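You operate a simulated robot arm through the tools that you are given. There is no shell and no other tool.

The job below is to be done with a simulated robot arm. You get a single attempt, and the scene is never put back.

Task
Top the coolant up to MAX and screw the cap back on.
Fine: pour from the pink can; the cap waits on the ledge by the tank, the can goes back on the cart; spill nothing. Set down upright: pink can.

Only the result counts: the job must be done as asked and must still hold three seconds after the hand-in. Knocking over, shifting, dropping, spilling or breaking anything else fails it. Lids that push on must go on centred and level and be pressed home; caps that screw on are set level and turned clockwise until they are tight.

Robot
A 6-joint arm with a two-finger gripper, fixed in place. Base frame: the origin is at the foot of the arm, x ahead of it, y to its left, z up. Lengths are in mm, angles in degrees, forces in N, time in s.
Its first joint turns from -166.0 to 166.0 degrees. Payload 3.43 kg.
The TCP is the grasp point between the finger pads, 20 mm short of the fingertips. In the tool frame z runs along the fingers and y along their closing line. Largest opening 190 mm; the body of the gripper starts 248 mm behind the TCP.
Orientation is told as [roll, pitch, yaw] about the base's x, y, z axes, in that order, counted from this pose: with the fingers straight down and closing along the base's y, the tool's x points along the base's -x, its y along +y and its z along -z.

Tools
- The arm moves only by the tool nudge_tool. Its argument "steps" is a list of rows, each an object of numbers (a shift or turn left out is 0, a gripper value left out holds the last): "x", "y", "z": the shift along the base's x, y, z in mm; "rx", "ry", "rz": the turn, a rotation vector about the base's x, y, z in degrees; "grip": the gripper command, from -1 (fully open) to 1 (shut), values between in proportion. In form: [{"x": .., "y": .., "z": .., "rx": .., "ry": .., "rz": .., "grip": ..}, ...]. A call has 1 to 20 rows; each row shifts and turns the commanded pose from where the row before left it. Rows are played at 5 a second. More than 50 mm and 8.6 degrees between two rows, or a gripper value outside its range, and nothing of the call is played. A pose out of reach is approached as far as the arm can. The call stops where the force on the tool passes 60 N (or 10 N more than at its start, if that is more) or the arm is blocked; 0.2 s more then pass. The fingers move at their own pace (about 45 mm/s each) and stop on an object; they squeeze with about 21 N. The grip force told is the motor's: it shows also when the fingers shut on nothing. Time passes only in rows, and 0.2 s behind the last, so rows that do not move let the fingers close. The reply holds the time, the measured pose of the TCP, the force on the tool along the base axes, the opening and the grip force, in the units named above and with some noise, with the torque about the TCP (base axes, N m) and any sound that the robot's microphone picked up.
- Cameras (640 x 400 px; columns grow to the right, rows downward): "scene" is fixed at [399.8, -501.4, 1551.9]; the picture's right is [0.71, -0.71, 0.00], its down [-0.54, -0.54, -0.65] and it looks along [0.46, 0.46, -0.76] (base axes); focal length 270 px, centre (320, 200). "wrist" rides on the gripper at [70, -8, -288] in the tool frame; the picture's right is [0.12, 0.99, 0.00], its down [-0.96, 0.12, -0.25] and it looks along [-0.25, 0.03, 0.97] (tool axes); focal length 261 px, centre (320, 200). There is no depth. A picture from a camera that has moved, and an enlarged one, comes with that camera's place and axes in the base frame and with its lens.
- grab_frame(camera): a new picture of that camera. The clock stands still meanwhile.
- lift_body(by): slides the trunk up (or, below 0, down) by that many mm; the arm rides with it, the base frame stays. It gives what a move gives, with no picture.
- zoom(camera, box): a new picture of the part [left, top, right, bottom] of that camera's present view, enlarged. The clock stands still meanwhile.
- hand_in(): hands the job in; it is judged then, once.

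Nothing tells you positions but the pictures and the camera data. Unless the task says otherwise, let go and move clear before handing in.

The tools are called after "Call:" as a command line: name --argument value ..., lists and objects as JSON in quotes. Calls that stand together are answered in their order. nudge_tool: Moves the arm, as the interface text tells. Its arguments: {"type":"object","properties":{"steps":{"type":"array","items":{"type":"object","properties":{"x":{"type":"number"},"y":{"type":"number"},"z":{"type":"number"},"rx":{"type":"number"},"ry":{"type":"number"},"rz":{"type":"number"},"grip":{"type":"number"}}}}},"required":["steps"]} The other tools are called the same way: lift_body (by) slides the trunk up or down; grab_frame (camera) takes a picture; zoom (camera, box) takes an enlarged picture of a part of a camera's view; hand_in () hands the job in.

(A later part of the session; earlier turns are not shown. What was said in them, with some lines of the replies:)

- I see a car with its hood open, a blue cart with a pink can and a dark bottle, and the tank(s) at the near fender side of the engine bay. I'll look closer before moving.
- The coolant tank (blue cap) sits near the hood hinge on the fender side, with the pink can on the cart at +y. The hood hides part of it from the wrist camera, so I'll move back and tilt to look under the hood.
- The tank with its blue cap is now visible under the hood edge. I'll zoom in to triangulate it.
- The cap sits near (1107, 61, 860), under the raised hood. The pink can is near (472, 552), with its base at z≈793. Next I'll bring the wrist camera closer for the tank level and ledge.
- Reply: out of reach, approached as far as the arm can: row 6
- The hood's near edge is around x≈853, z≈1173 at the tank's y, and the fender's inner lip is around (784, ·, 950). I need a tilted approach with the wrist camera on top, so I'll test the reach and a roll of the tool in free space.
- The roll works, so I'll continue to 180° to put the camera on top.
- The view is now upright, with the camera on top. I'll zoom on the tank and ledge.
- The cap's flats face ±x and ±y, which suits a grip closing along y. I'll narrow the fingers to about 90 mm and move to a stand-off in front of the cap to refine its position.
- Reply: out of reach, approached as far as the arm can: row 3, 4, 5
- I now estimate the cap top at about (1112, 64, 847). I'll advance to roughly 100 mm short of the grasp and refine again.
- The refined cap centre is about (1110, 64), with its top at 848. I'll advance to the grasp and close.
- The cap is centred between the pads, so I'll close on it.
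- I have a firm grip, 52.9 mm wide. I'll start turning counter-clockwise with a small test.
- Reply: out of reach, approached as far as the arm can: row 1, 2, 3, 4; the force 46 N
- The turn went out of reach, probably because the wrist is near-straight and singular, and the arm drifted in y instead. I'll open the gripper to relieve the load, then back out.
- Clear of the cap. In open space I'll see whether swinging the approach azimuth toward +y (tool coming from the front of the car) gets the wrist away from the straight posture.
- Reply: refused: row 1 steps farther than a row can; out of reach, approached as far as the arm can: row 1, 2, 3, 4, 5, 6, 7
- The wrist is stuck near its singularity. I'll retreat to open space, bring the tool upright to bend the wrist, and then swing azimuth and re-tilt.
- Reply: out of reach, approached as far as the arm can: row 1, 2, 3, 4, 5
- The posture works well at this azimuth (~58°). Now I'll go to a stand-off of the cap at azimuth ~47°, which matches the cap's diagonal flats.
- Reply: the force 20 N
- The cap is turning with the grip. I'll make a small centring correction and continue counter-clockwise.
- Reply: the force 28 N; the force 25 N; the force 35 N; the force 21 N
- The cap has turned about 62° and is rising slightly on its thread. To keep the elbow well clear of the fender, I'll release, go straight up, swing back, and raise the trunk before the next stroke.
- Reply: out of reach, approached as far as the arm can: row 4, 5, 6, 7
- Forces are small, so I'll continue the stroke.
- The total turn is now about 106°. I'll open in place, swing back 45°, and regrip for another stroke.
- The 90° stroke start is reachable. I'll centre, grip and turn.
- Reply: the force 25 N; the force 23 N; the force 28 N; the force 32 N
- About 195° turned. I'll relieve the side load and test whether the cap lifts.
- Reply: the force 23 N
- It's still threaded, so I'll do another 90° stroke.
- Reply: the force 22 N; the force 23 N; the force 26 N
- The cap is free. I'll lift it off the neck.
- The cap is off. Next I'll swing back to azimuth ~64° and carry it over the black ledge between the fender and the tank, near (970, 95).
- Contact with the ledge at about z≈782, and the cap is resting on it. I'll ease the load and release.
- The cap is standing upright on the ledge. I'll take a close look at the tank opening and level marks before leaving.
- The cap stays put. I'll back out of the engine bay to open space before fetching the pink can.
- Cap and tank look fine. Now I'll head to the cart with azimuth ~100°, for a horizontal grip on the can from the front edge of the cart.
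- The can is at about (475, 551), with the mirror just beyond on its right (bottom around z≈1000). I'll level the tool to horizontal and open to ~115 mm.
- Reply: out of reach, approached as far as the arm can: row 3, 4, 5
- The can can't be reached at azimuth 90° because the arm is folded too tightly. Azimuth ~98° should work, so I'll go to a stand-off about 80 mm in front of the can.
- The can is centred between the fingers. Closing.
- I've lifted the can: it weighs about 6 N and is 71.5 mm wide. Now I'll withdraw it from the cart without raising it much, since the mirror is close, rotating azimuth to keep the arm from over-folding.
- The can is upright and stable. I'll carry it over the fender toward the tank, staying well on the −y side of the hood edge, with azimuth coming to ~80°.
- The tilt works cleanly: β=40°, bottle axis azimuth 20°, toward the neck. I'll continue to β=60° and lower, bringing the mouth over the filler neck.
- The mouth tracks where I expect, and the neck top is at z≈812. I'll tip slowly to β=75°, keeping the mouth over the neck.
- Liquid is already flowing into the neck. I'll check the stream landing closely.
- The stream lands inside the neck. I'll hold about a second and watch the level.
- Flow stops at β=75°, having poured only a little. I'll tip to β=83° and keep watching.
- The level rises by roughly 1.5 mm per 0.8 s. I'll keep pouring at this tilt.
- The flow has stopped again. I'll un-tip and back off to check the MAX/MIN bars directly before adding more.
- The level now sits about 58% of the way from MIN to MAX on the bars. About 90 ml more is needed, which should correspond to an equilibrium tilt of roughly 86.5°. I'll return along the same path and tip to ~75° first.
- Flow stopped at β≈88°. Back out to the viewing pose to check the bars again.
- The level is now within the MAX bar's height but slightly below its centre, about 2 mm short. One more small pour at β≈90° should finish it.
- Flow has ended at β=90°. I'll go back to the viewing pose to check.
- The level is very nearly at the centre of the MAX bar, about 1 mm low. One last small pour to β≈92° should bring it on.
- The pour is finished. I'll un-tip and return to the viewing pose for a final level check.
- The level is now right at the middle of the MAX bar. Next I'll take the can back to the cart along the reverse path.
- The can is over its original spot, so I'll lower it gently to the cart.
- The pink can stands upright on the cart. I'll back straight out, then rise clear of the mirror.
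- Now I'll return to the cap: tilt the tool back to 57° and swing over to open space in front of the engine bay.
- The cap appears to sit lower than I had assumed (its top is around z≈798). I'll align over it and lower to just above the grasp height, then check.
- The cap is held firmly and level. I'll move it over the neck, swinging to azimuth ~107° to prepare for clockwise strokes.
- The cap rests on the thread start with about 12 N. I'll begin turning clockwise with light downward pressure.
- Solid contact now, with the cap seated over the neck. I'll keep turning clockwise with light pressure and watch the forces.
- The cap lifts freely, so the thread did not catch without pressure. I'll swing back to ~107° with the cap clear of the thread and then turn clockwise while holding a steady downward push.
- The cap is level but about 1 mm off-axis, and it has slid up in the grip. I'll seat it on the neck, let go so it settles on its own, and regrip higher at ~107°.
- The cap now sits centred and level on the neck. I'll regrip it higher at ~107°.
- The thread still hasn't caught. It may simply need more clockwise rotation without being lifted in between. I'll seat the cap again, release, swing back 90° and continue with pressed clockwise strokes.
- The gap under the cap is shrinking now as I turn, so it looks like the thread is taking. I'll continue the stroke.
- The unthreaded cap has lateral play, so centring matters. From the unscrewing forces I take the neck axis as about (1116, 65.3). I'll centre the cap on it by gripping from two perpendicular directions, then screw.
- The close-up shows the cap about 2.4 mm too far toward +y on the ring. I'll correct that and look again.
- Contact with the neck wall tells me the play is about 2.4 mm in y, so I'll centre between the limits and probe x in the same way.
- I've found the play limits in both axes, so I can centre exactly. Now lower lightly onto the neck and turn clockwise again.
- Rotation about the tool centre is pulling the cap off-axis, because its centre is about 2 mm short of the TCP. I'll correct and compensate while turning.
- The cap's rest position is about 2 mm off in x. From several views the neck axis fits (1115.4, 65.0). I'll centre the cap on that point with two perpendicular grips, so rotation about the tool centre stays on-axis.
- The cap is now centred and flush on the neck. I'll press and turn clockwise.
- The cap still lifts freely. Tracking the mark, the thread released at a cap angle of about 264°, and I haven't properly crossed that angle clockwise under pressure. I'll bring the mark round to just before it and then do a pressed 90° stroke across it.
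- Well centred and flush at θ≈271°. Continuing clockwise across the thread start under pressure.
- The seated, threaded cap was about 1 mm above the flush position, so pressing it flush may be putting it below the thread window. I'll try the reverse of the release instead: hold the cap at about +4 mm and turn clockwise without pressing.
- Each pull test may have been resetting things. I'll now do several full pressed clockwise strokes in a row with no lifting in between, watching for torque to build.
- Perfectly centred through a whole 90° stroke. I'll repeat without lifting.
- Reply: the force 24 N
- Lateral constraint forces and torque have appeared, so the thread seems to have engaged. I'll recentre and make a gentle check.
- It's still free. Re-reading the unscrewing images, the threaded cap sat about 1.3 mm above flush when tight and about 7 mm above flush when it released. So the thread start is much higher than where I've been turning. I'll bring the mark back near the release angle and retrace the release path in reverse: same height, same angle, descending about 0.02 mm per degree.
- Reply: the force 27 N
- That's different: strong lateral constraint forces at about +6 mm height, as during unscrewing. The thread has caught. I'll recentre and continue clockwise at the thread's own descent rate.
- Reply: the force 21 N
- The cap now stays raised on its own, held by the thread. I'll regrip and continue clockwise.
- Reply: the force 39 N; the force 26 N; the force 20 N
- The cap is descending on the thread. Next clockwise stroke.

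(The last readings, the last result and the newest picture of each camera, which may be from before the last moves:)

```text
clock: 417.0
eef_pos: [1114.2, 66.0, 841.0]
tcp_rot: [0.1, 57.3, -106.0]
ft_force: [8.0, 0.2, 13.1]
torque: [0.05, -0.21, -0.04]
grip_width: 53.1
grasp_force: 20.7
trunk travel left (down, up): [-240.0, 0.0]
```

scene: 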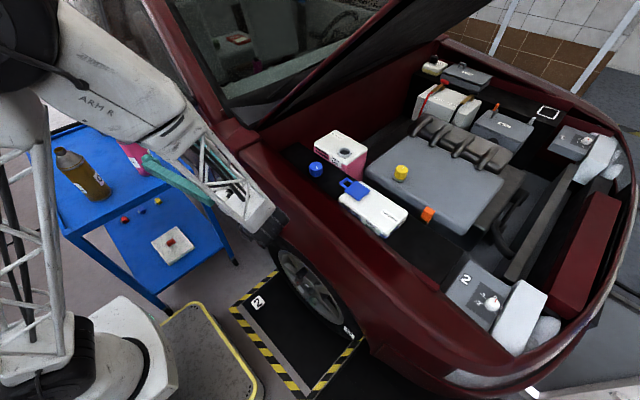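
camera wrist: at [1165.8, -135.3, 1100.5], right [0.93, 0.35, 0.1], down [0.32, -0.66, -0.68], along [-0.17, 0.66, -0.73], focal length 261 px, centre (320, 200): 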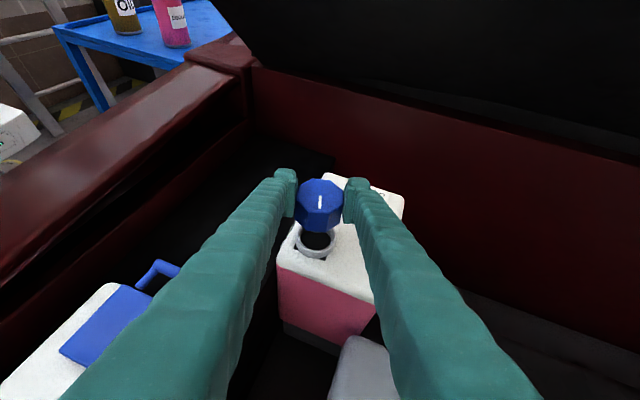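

Call:
nudge_tool --steps '[{"x": 0.3, "z": 0.4, "rz": -4}, {"rz": -4, "z": -0.06}, {"rz": -4, "z": -0.06}, {"rz": -4, "z": -0.06}, {}]'

Call:
nudge_tool --steps '[{"rz": -4, "z": -0.06}, {"rz": -4, "z": -0.06}, {"rz": -4, "z": -0.06}, {"rz": -4, "z": -0.06}, {}]'

Call:
nudge_tool --steps '[{"rz": -4, "z": -0.06}, {"rz": -4, "z": -0.06}, {"rz": -4, "z": -0.06}, {"rz": -4, "z": -0.06}, {"rz": -4}, {"rz": -2}, {}]'

Call:
zoom --camera "wrist" --box '[285, 165, 355, 245]'

```text
clock: 418.2
eef_pos: [1114.8, 64.7, 839.5]
tcp_rot: [0.0, 57.4, -122.0]
ft_force: [10.3, 0.6, 0.3]
torque: [-0.06, -0.13, 0.03]
grip_width: 52.6
grasp_force: 21.0
trunk travel left (down, up): [-240.0, 0.0]
```

```text
clock: 419.4
eef_pos: [1114.5, 64.7, 840.2]
tcp_rot: [-0.1, 57.4, -138.0]
ft_force: [1.5, -2.6, -7.3]
torque: [-0.06, 0.03, -0.03]
grip_width: 52.8
grasp_force: 20.9
trunk travel left (down, up): [-240.0, 0.0]
```

```text
clock: 421.0
eef_pos: [1115.7, 65.8, 839.3]
tcp_rot: [0.0, 57.3, -159.9]
ft_force: [-8.2, -4.7, -5.4]
torque: [-0.02, 0.17, 0.0]
grip_width: 53.0
grasp_force: 21.3
trunk travel left (down, up): [-240.0, 0.0]
```

```text
5.00 times, centred on (320, 205) of wrist
camera zoom: at [921.5, 2.7, 1055.0], right [0.4, -0.91, 0.1], down [-0.64, -0.36, -0.68], along [0.65, 0.21, -0.73], focal length 1303 px, centre (320, 175)
```

zoom: 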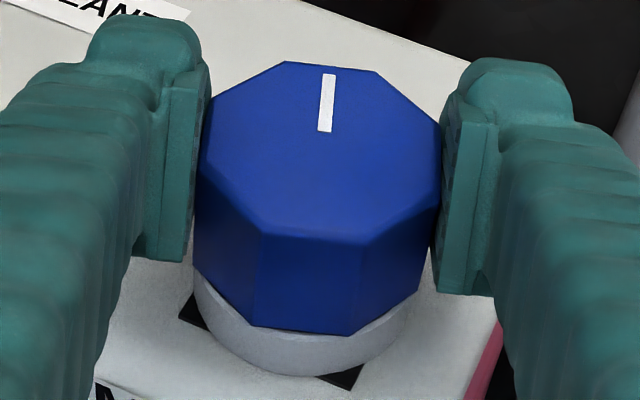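

Nearly down. Another stroke, watching for torque as it tightens.

Call:
nudge_tool --steps '[{"grip": 0.4}, {"grip": 0.2}, {}, {}, {"rz": 7.5}, {"rz": 7.5}, {"rz": 7.5}, {"rz": 7.5}, {"rz": 7.5}, {"rz": 7.5}, {"rz": 7.5}, {"rz": 7.5}, {"rz": 7.5}, {"rz": 7.5}, {"rz": 7.5}, {"rz": 7.5}, {}]'

Call:
zoom --camera "wrist" --box '[285, 165, 355, 245]'

Call:
nudge_tool --steps '[{"grip": 1}, {}, {}, {}, {"rz": -3, "z": -0.06}, {"rz": -3, "z": -0.06}, {"rz": -3, "z": -0.06}, {}]'

Call:
nudge_tool --steps '[{"rz": -3, "z": -0.06}, {"rz": -3, "z": -0.06}, {"rz": -3, "z": -0.06}, {}]'

```text
clock: 424.6
eef_pos: [1113.9, 64.6, 839.0]
tcp_rot: [0.1, 57.4, -70.0]
ft_force: [0.3, -0.4, -0.6]
torque: [0.11, 0.08, 0.03]
grip_width: 75.9
grasp_force: 0.1
trunk travel left (down, up): [-240.0, 0.0]
```

```text
5.00 times, centred on (320, 205) of wrist
camera zoom: at [1176.0, -129.7, 1054.0], right [0.91, 0.4, 0.1], down [0.36, -0.65, -0.68], along [-0.2, 0.65, -0.73], focal length 1303 px, centre (320, 175)
```

zoom: 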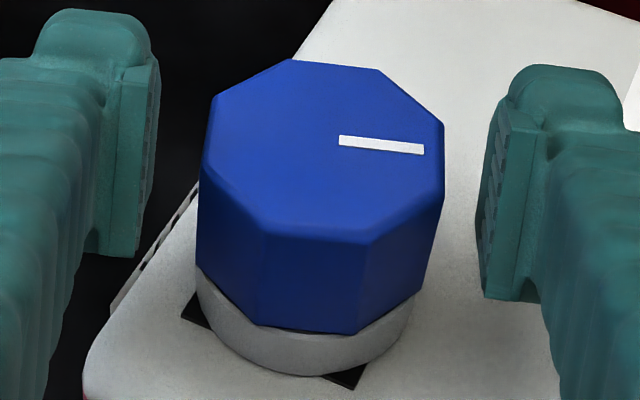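

```text
clock: 426.4
eef_pos: [1115.1, 65.4, 840.3]
tcp_rot: [-0.2, 57.3, -79.1]
ft_force: [-14.6, -1.8, -9.5]
torque: [-0.15, 0.05, 0.01]
grip_width: 53.0
grasp_force: 20.6
trunk travel left (down, up): [-240.0, 0.0]
```

```text
clock: 427.4
eef_pos: [1115.2, 67.0, 839.3]
tcp_rot: [0.0, 57.3, -88.0]
ft_force: [-7.3, 1.4, -4.5]
torque: [-0.08, 0.04, 0.02]
grip_width: 52.7
grasp_force: 20.3
trunk travel left (down, up): [-240.0, 0.0]
```

Call:
nudge_tool --steps '[{"z": -0.3, "rz": -3}, {"rz": -3, "z": -0.06}, {"rz": -3, "z": -0.06}, {"rz": -3, "z": -0.06}, {}]'

Call:
nudge_tool --steps '[{"rz": -3, "z": -0.06}, {"rz": -3, "z": -0.06}, {"rz": -3, "z": -0.06}, {"rz": -3, "z": -0.06}, {}]'

Call:
nudge_tool --steps '[{"rz": -3, "z": -0.06}, {"rz": -3, "z": -0.06}, {"rz": -3, "z": -0.06}, {"rz": -3, "z": -0.06}, {}]'

Call:
zoom --camera "wrist" --box '[285, 165, 355, 245]'

```text
clock: 428.6
eef_pos: [1114.3, 66.5, 838.8]
tcp_rot: [-0.1, 57.3, -99.9]
ft_force: [-0.6, 4.2, -4.6]
torque: [0.09, -0.06, -0.01]
grip_width: 52.9
grasp_force: 20.6
trunk travel left (down, up): [-240.0, 0.0]
```

```text
clock: 429.8
eef_pos: [1115.1, 65.7, 839.3]
tcp_rot: [0.1, 57.3, -112.0]
ft_force: [13.6, 10.8, 2.6]
torque: [0.0, -0.15, 0.0]
grip_width: 52.8
grasp_force: 21.0
trunk travel left (down, up): [-240.0, 0.0]
```

```text
clock: 431.0
eef_pos: [1114.6, 65.3, 837.8]
tcp_rot: [0.0, 57.3, -124.0]
ft_force: [-16.1, -7.4, 1.8]
torque: [0.07, 0.15, 0.31]
grip_width: 55.0
grasp_force: 21.0
trunk travel left (down, up): [-240.0, 0.0]
```

```text
5.00 times, centred on (320, 205) of wrist
camera zoom: at [994.4, -99.9, 1053.2], right [0.86, -0.5, 0.1], down [-0.31, -0.67, -0.68], along [0.41, 0.55, -0.73], focal length 1303 px, centre (320, 175)
```

zoom: 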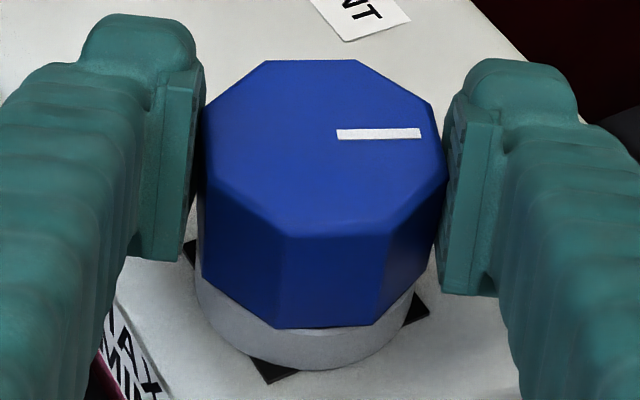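

Torque jumped to 0.31 N·m and the cap stopped turning in the fingers, so it's tight. One small extra nudge to confirm the stop.

Call:
nudge_tool --steps '[{"rz": -2.5}, {}, {}]'

Call:
zoom --camera "wrist" --box '[285, 165, 355, 245]'

```text
clock: 431.8
eef_pos: [1115.6, 66.9, 838.4]
tcp_rot: [0.0, 57.3, -126.6]
ft_force: [-1.0, -1.0, -3.0]
torque: [0.2, 0.22, 0.37]
grip_width: 55.5
grasp_force: 20.9
trunk travel left (down, up): [-240.0, 0.0]
```

```text
5.00 times, centred on (320, 205) of wrist
camera zoom: at [988.3, -93.5, 1053.1], right [0.84, -0.54, 0.1], down [-0.34, -0.65, -0.68], along [0.43, 0.53, -0.73], focal length 1303 px, centre (320, 175)
```

zoom: 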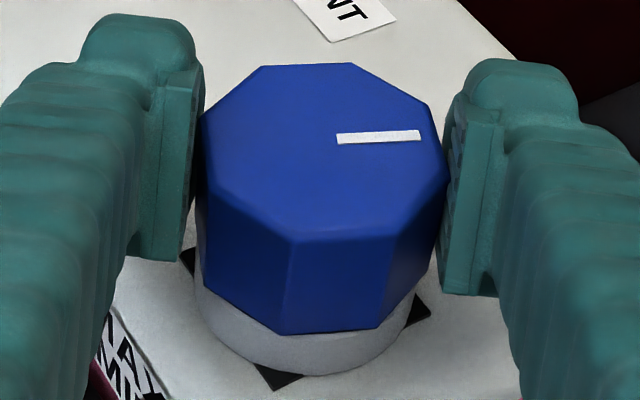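

The cap is firmly tight and won't turn further. I'll open and retreat straight up and away.

Call:
nudge_tool --steps '[{"grip": 0.35}, {"grip": 0.15}, {"grip": 0.05}, {}, {"z": 10}, {"z": 15}, {"z": 20}, {"z": 20}, {"z": 20}, {}]'

Call:
grab_frame --camera "wrist"

Call:
nudge_tool --steps '[{"x": -20, "y": -25, "z": 15}, {"x": -20, "y": -25, "z": 15}, {"x": -20, "y": -25, "z": 15}, {"x": -20, "y": -25, "z": 15}, {"x": -20, "y": -25, "z": 15}, {"x": -25, "y": -25, "z": 10}, {"x": -25, "y": -25, "z": 10}, {"x": -30, "y": -20}, {"x": -30, "y": -10}, {"x": -30}, {"x": -30}, {"x": -30}, {}]'

Call:
grab_frame --camera "wrist"

Call:
grab_frame --camera "scene"

```text
clock: 434.0
eef_pos: [1116.6, 66.6, 923.0]
tcp_rot: [0.0, 57.3, -126.5]
ft_force: [-0.2, 0.7, 0.3]
torque: [0.04, 0.0, -0.02]
grip_width: 90.4
grasp_force: 0.1
trunk travel left (down, up): [-240.0, 0.0]
```

```text
taken
camera wrist: at [989.4, -93.5, 1138.0], right [0.84, -0.54, 0.1], down [-0.34, -0.65, -0.68], along [0.43, 0.53, -0.73], focal length 261 px, centre (320, 200)
```

wrist: 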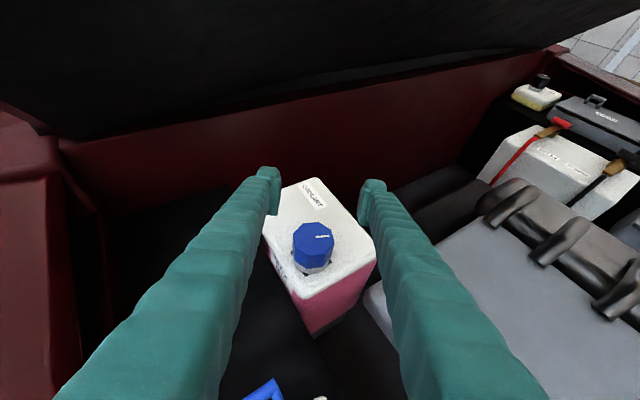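

```text
clock: 436.8
eef_pos: [814.4, -141.6, 1015.8]
tcp_rot: [0.0, 57.3, -126.3]
ft_force: [0.0, -0.5, 0.0]
torque: [0.0, 0.03, -0.01]
grip_width: 90.2
grasp_force: 0.0
trunk travel left (down, up): [-240.0, 0.0]
```

```text
taken
camera wrist: at [687.8, -301.1, 1231.4], right [0.84, -0.54, 0.1], down [-0.34, -0.65, -0.68], along [0.43, 0.53, -0.73], focal length 261 px, centre (320, 200)
```

wrist: 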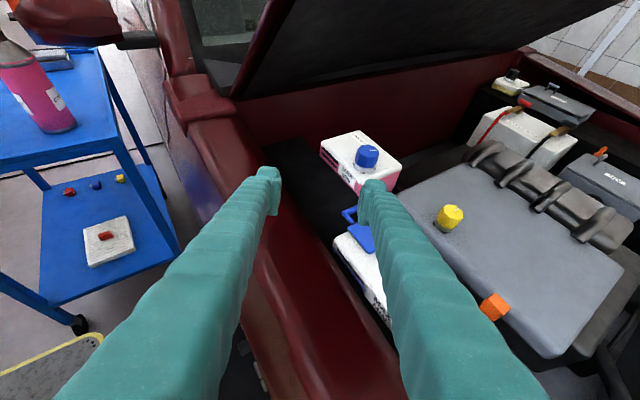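

```text
taken
```

scene: 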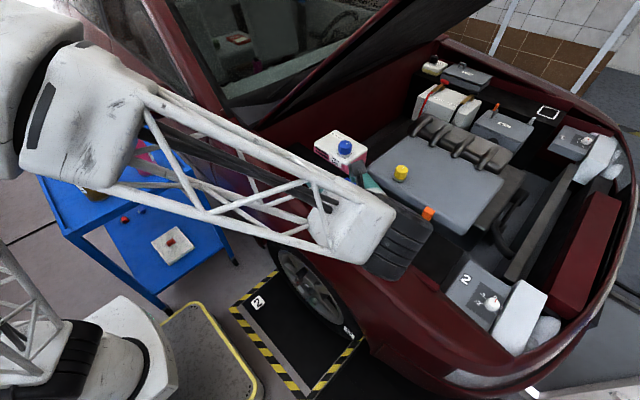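

Call:
nudge_tool --steps '[{"x": -30, "z": 20}, {"x": -30, "y": 20, "z": 20}, {"x": -30, "y": 25, "z": 20}, {"x": -30, "y": 25, "z": 20}, {"x": -30, "y": 25}, {}]'

Call:
zoom --camera "scene" --box '[295, 115, 385, 175]'

Call:
zoom --camera "wrist" --box '[260, 100, 460, 240]'

Call:
grab_frame --camera "wrist"

```text
clock: 438.2
eef_pos: [661.1, -45.4, 1096.9]
tcp_rot: [0.1, 57.3, -126.4]
ft_force: [-0.8, 0.4, 0.5]
torque: [-0.05, 0.01, -0.02]
grip_width: 90.0
grasp_force: 0.1
trunk travel left (down, up): [-240.0, 0.0]
```

```text
6.67 times, centred on (340, 145) of scene
camera zoom: at [399.8, -501.4, 1551.9], right [0.71, -0.71, 0.0], down [-0.54, -0.54, -0.65], along [0.46, 0.46, -0.76], focal length 1801 px, centre (187, 567)
```

zoom: 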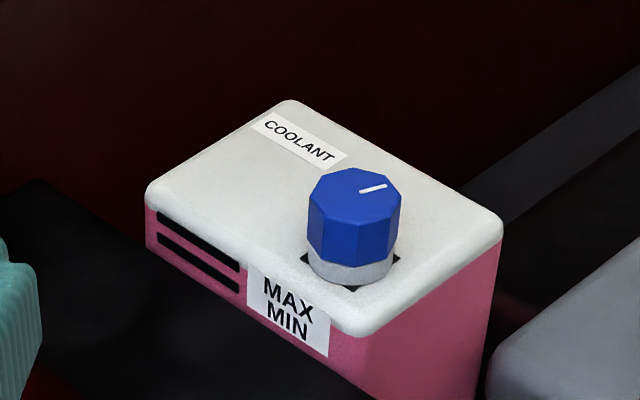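

```text
2.86 times, centred on (360, 170) of wrist
camera zoom: at [532.9, -203.6, 1311.9], right [0.84, -0.54, 0.1], down [-0.34, -0.65, -0.68], along [0.43, 0.53, -0.73], focal length 745 px, centre (206, 286)
```

zoom: 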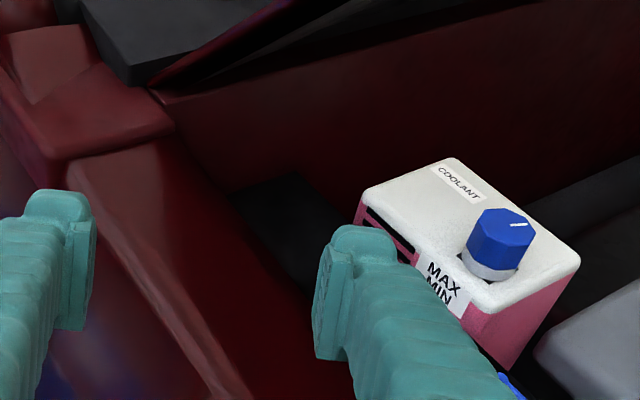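

```text
taken
camera wrist: at [532.9, -203.6, 1311.9], right [0.84, -0.54, 0.1], down [-0.34, -0.65, -0.68], along [0.43, 0.53, -0.73], focal length 261 px, centre (320, 200)
```

wrist: 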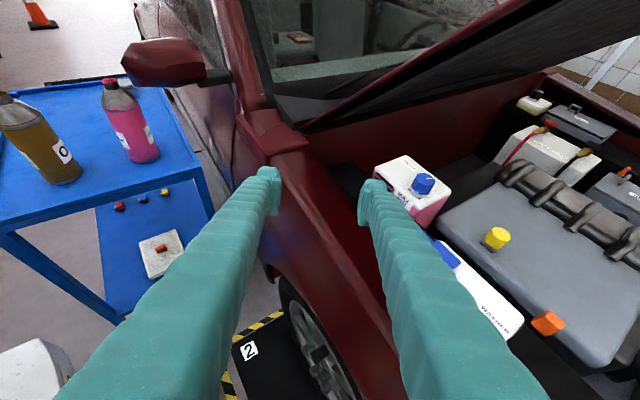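

The cap is back on at its original seated height, level and tight. The coolant is at the MAX bar, the pink can stands upright on the cart, and I see no spill. The arm is clear, so I'm handing in.

Call:
hand_in

```text
The job is handed in.
```

The coolant is topped up to the MAX bar and the cap is screwed back on. I've handed the job in, but its verdict hasn't come back.

- **Level:** it sits at about the middle of the MAX bar, checked close up after the last pour.
- **Cap:** it is level and seated at the height it started from. It took several failed attempts before the thread caught. In the end it stopped turning at about 0.37 N·m. It came to rest roughly 27° further clockwise than it started.
- **Pink can:** it is upright on the cart in its original spot.
- **Spills and other items:** I saw no spill, and nothing else looked moved. During the first unscrewing attempt the arm drifted and pushed the cap sideways with about 44 N. The cap and tank looked undisturbed afterwards.

The arm is clear of the car with the gripper open.
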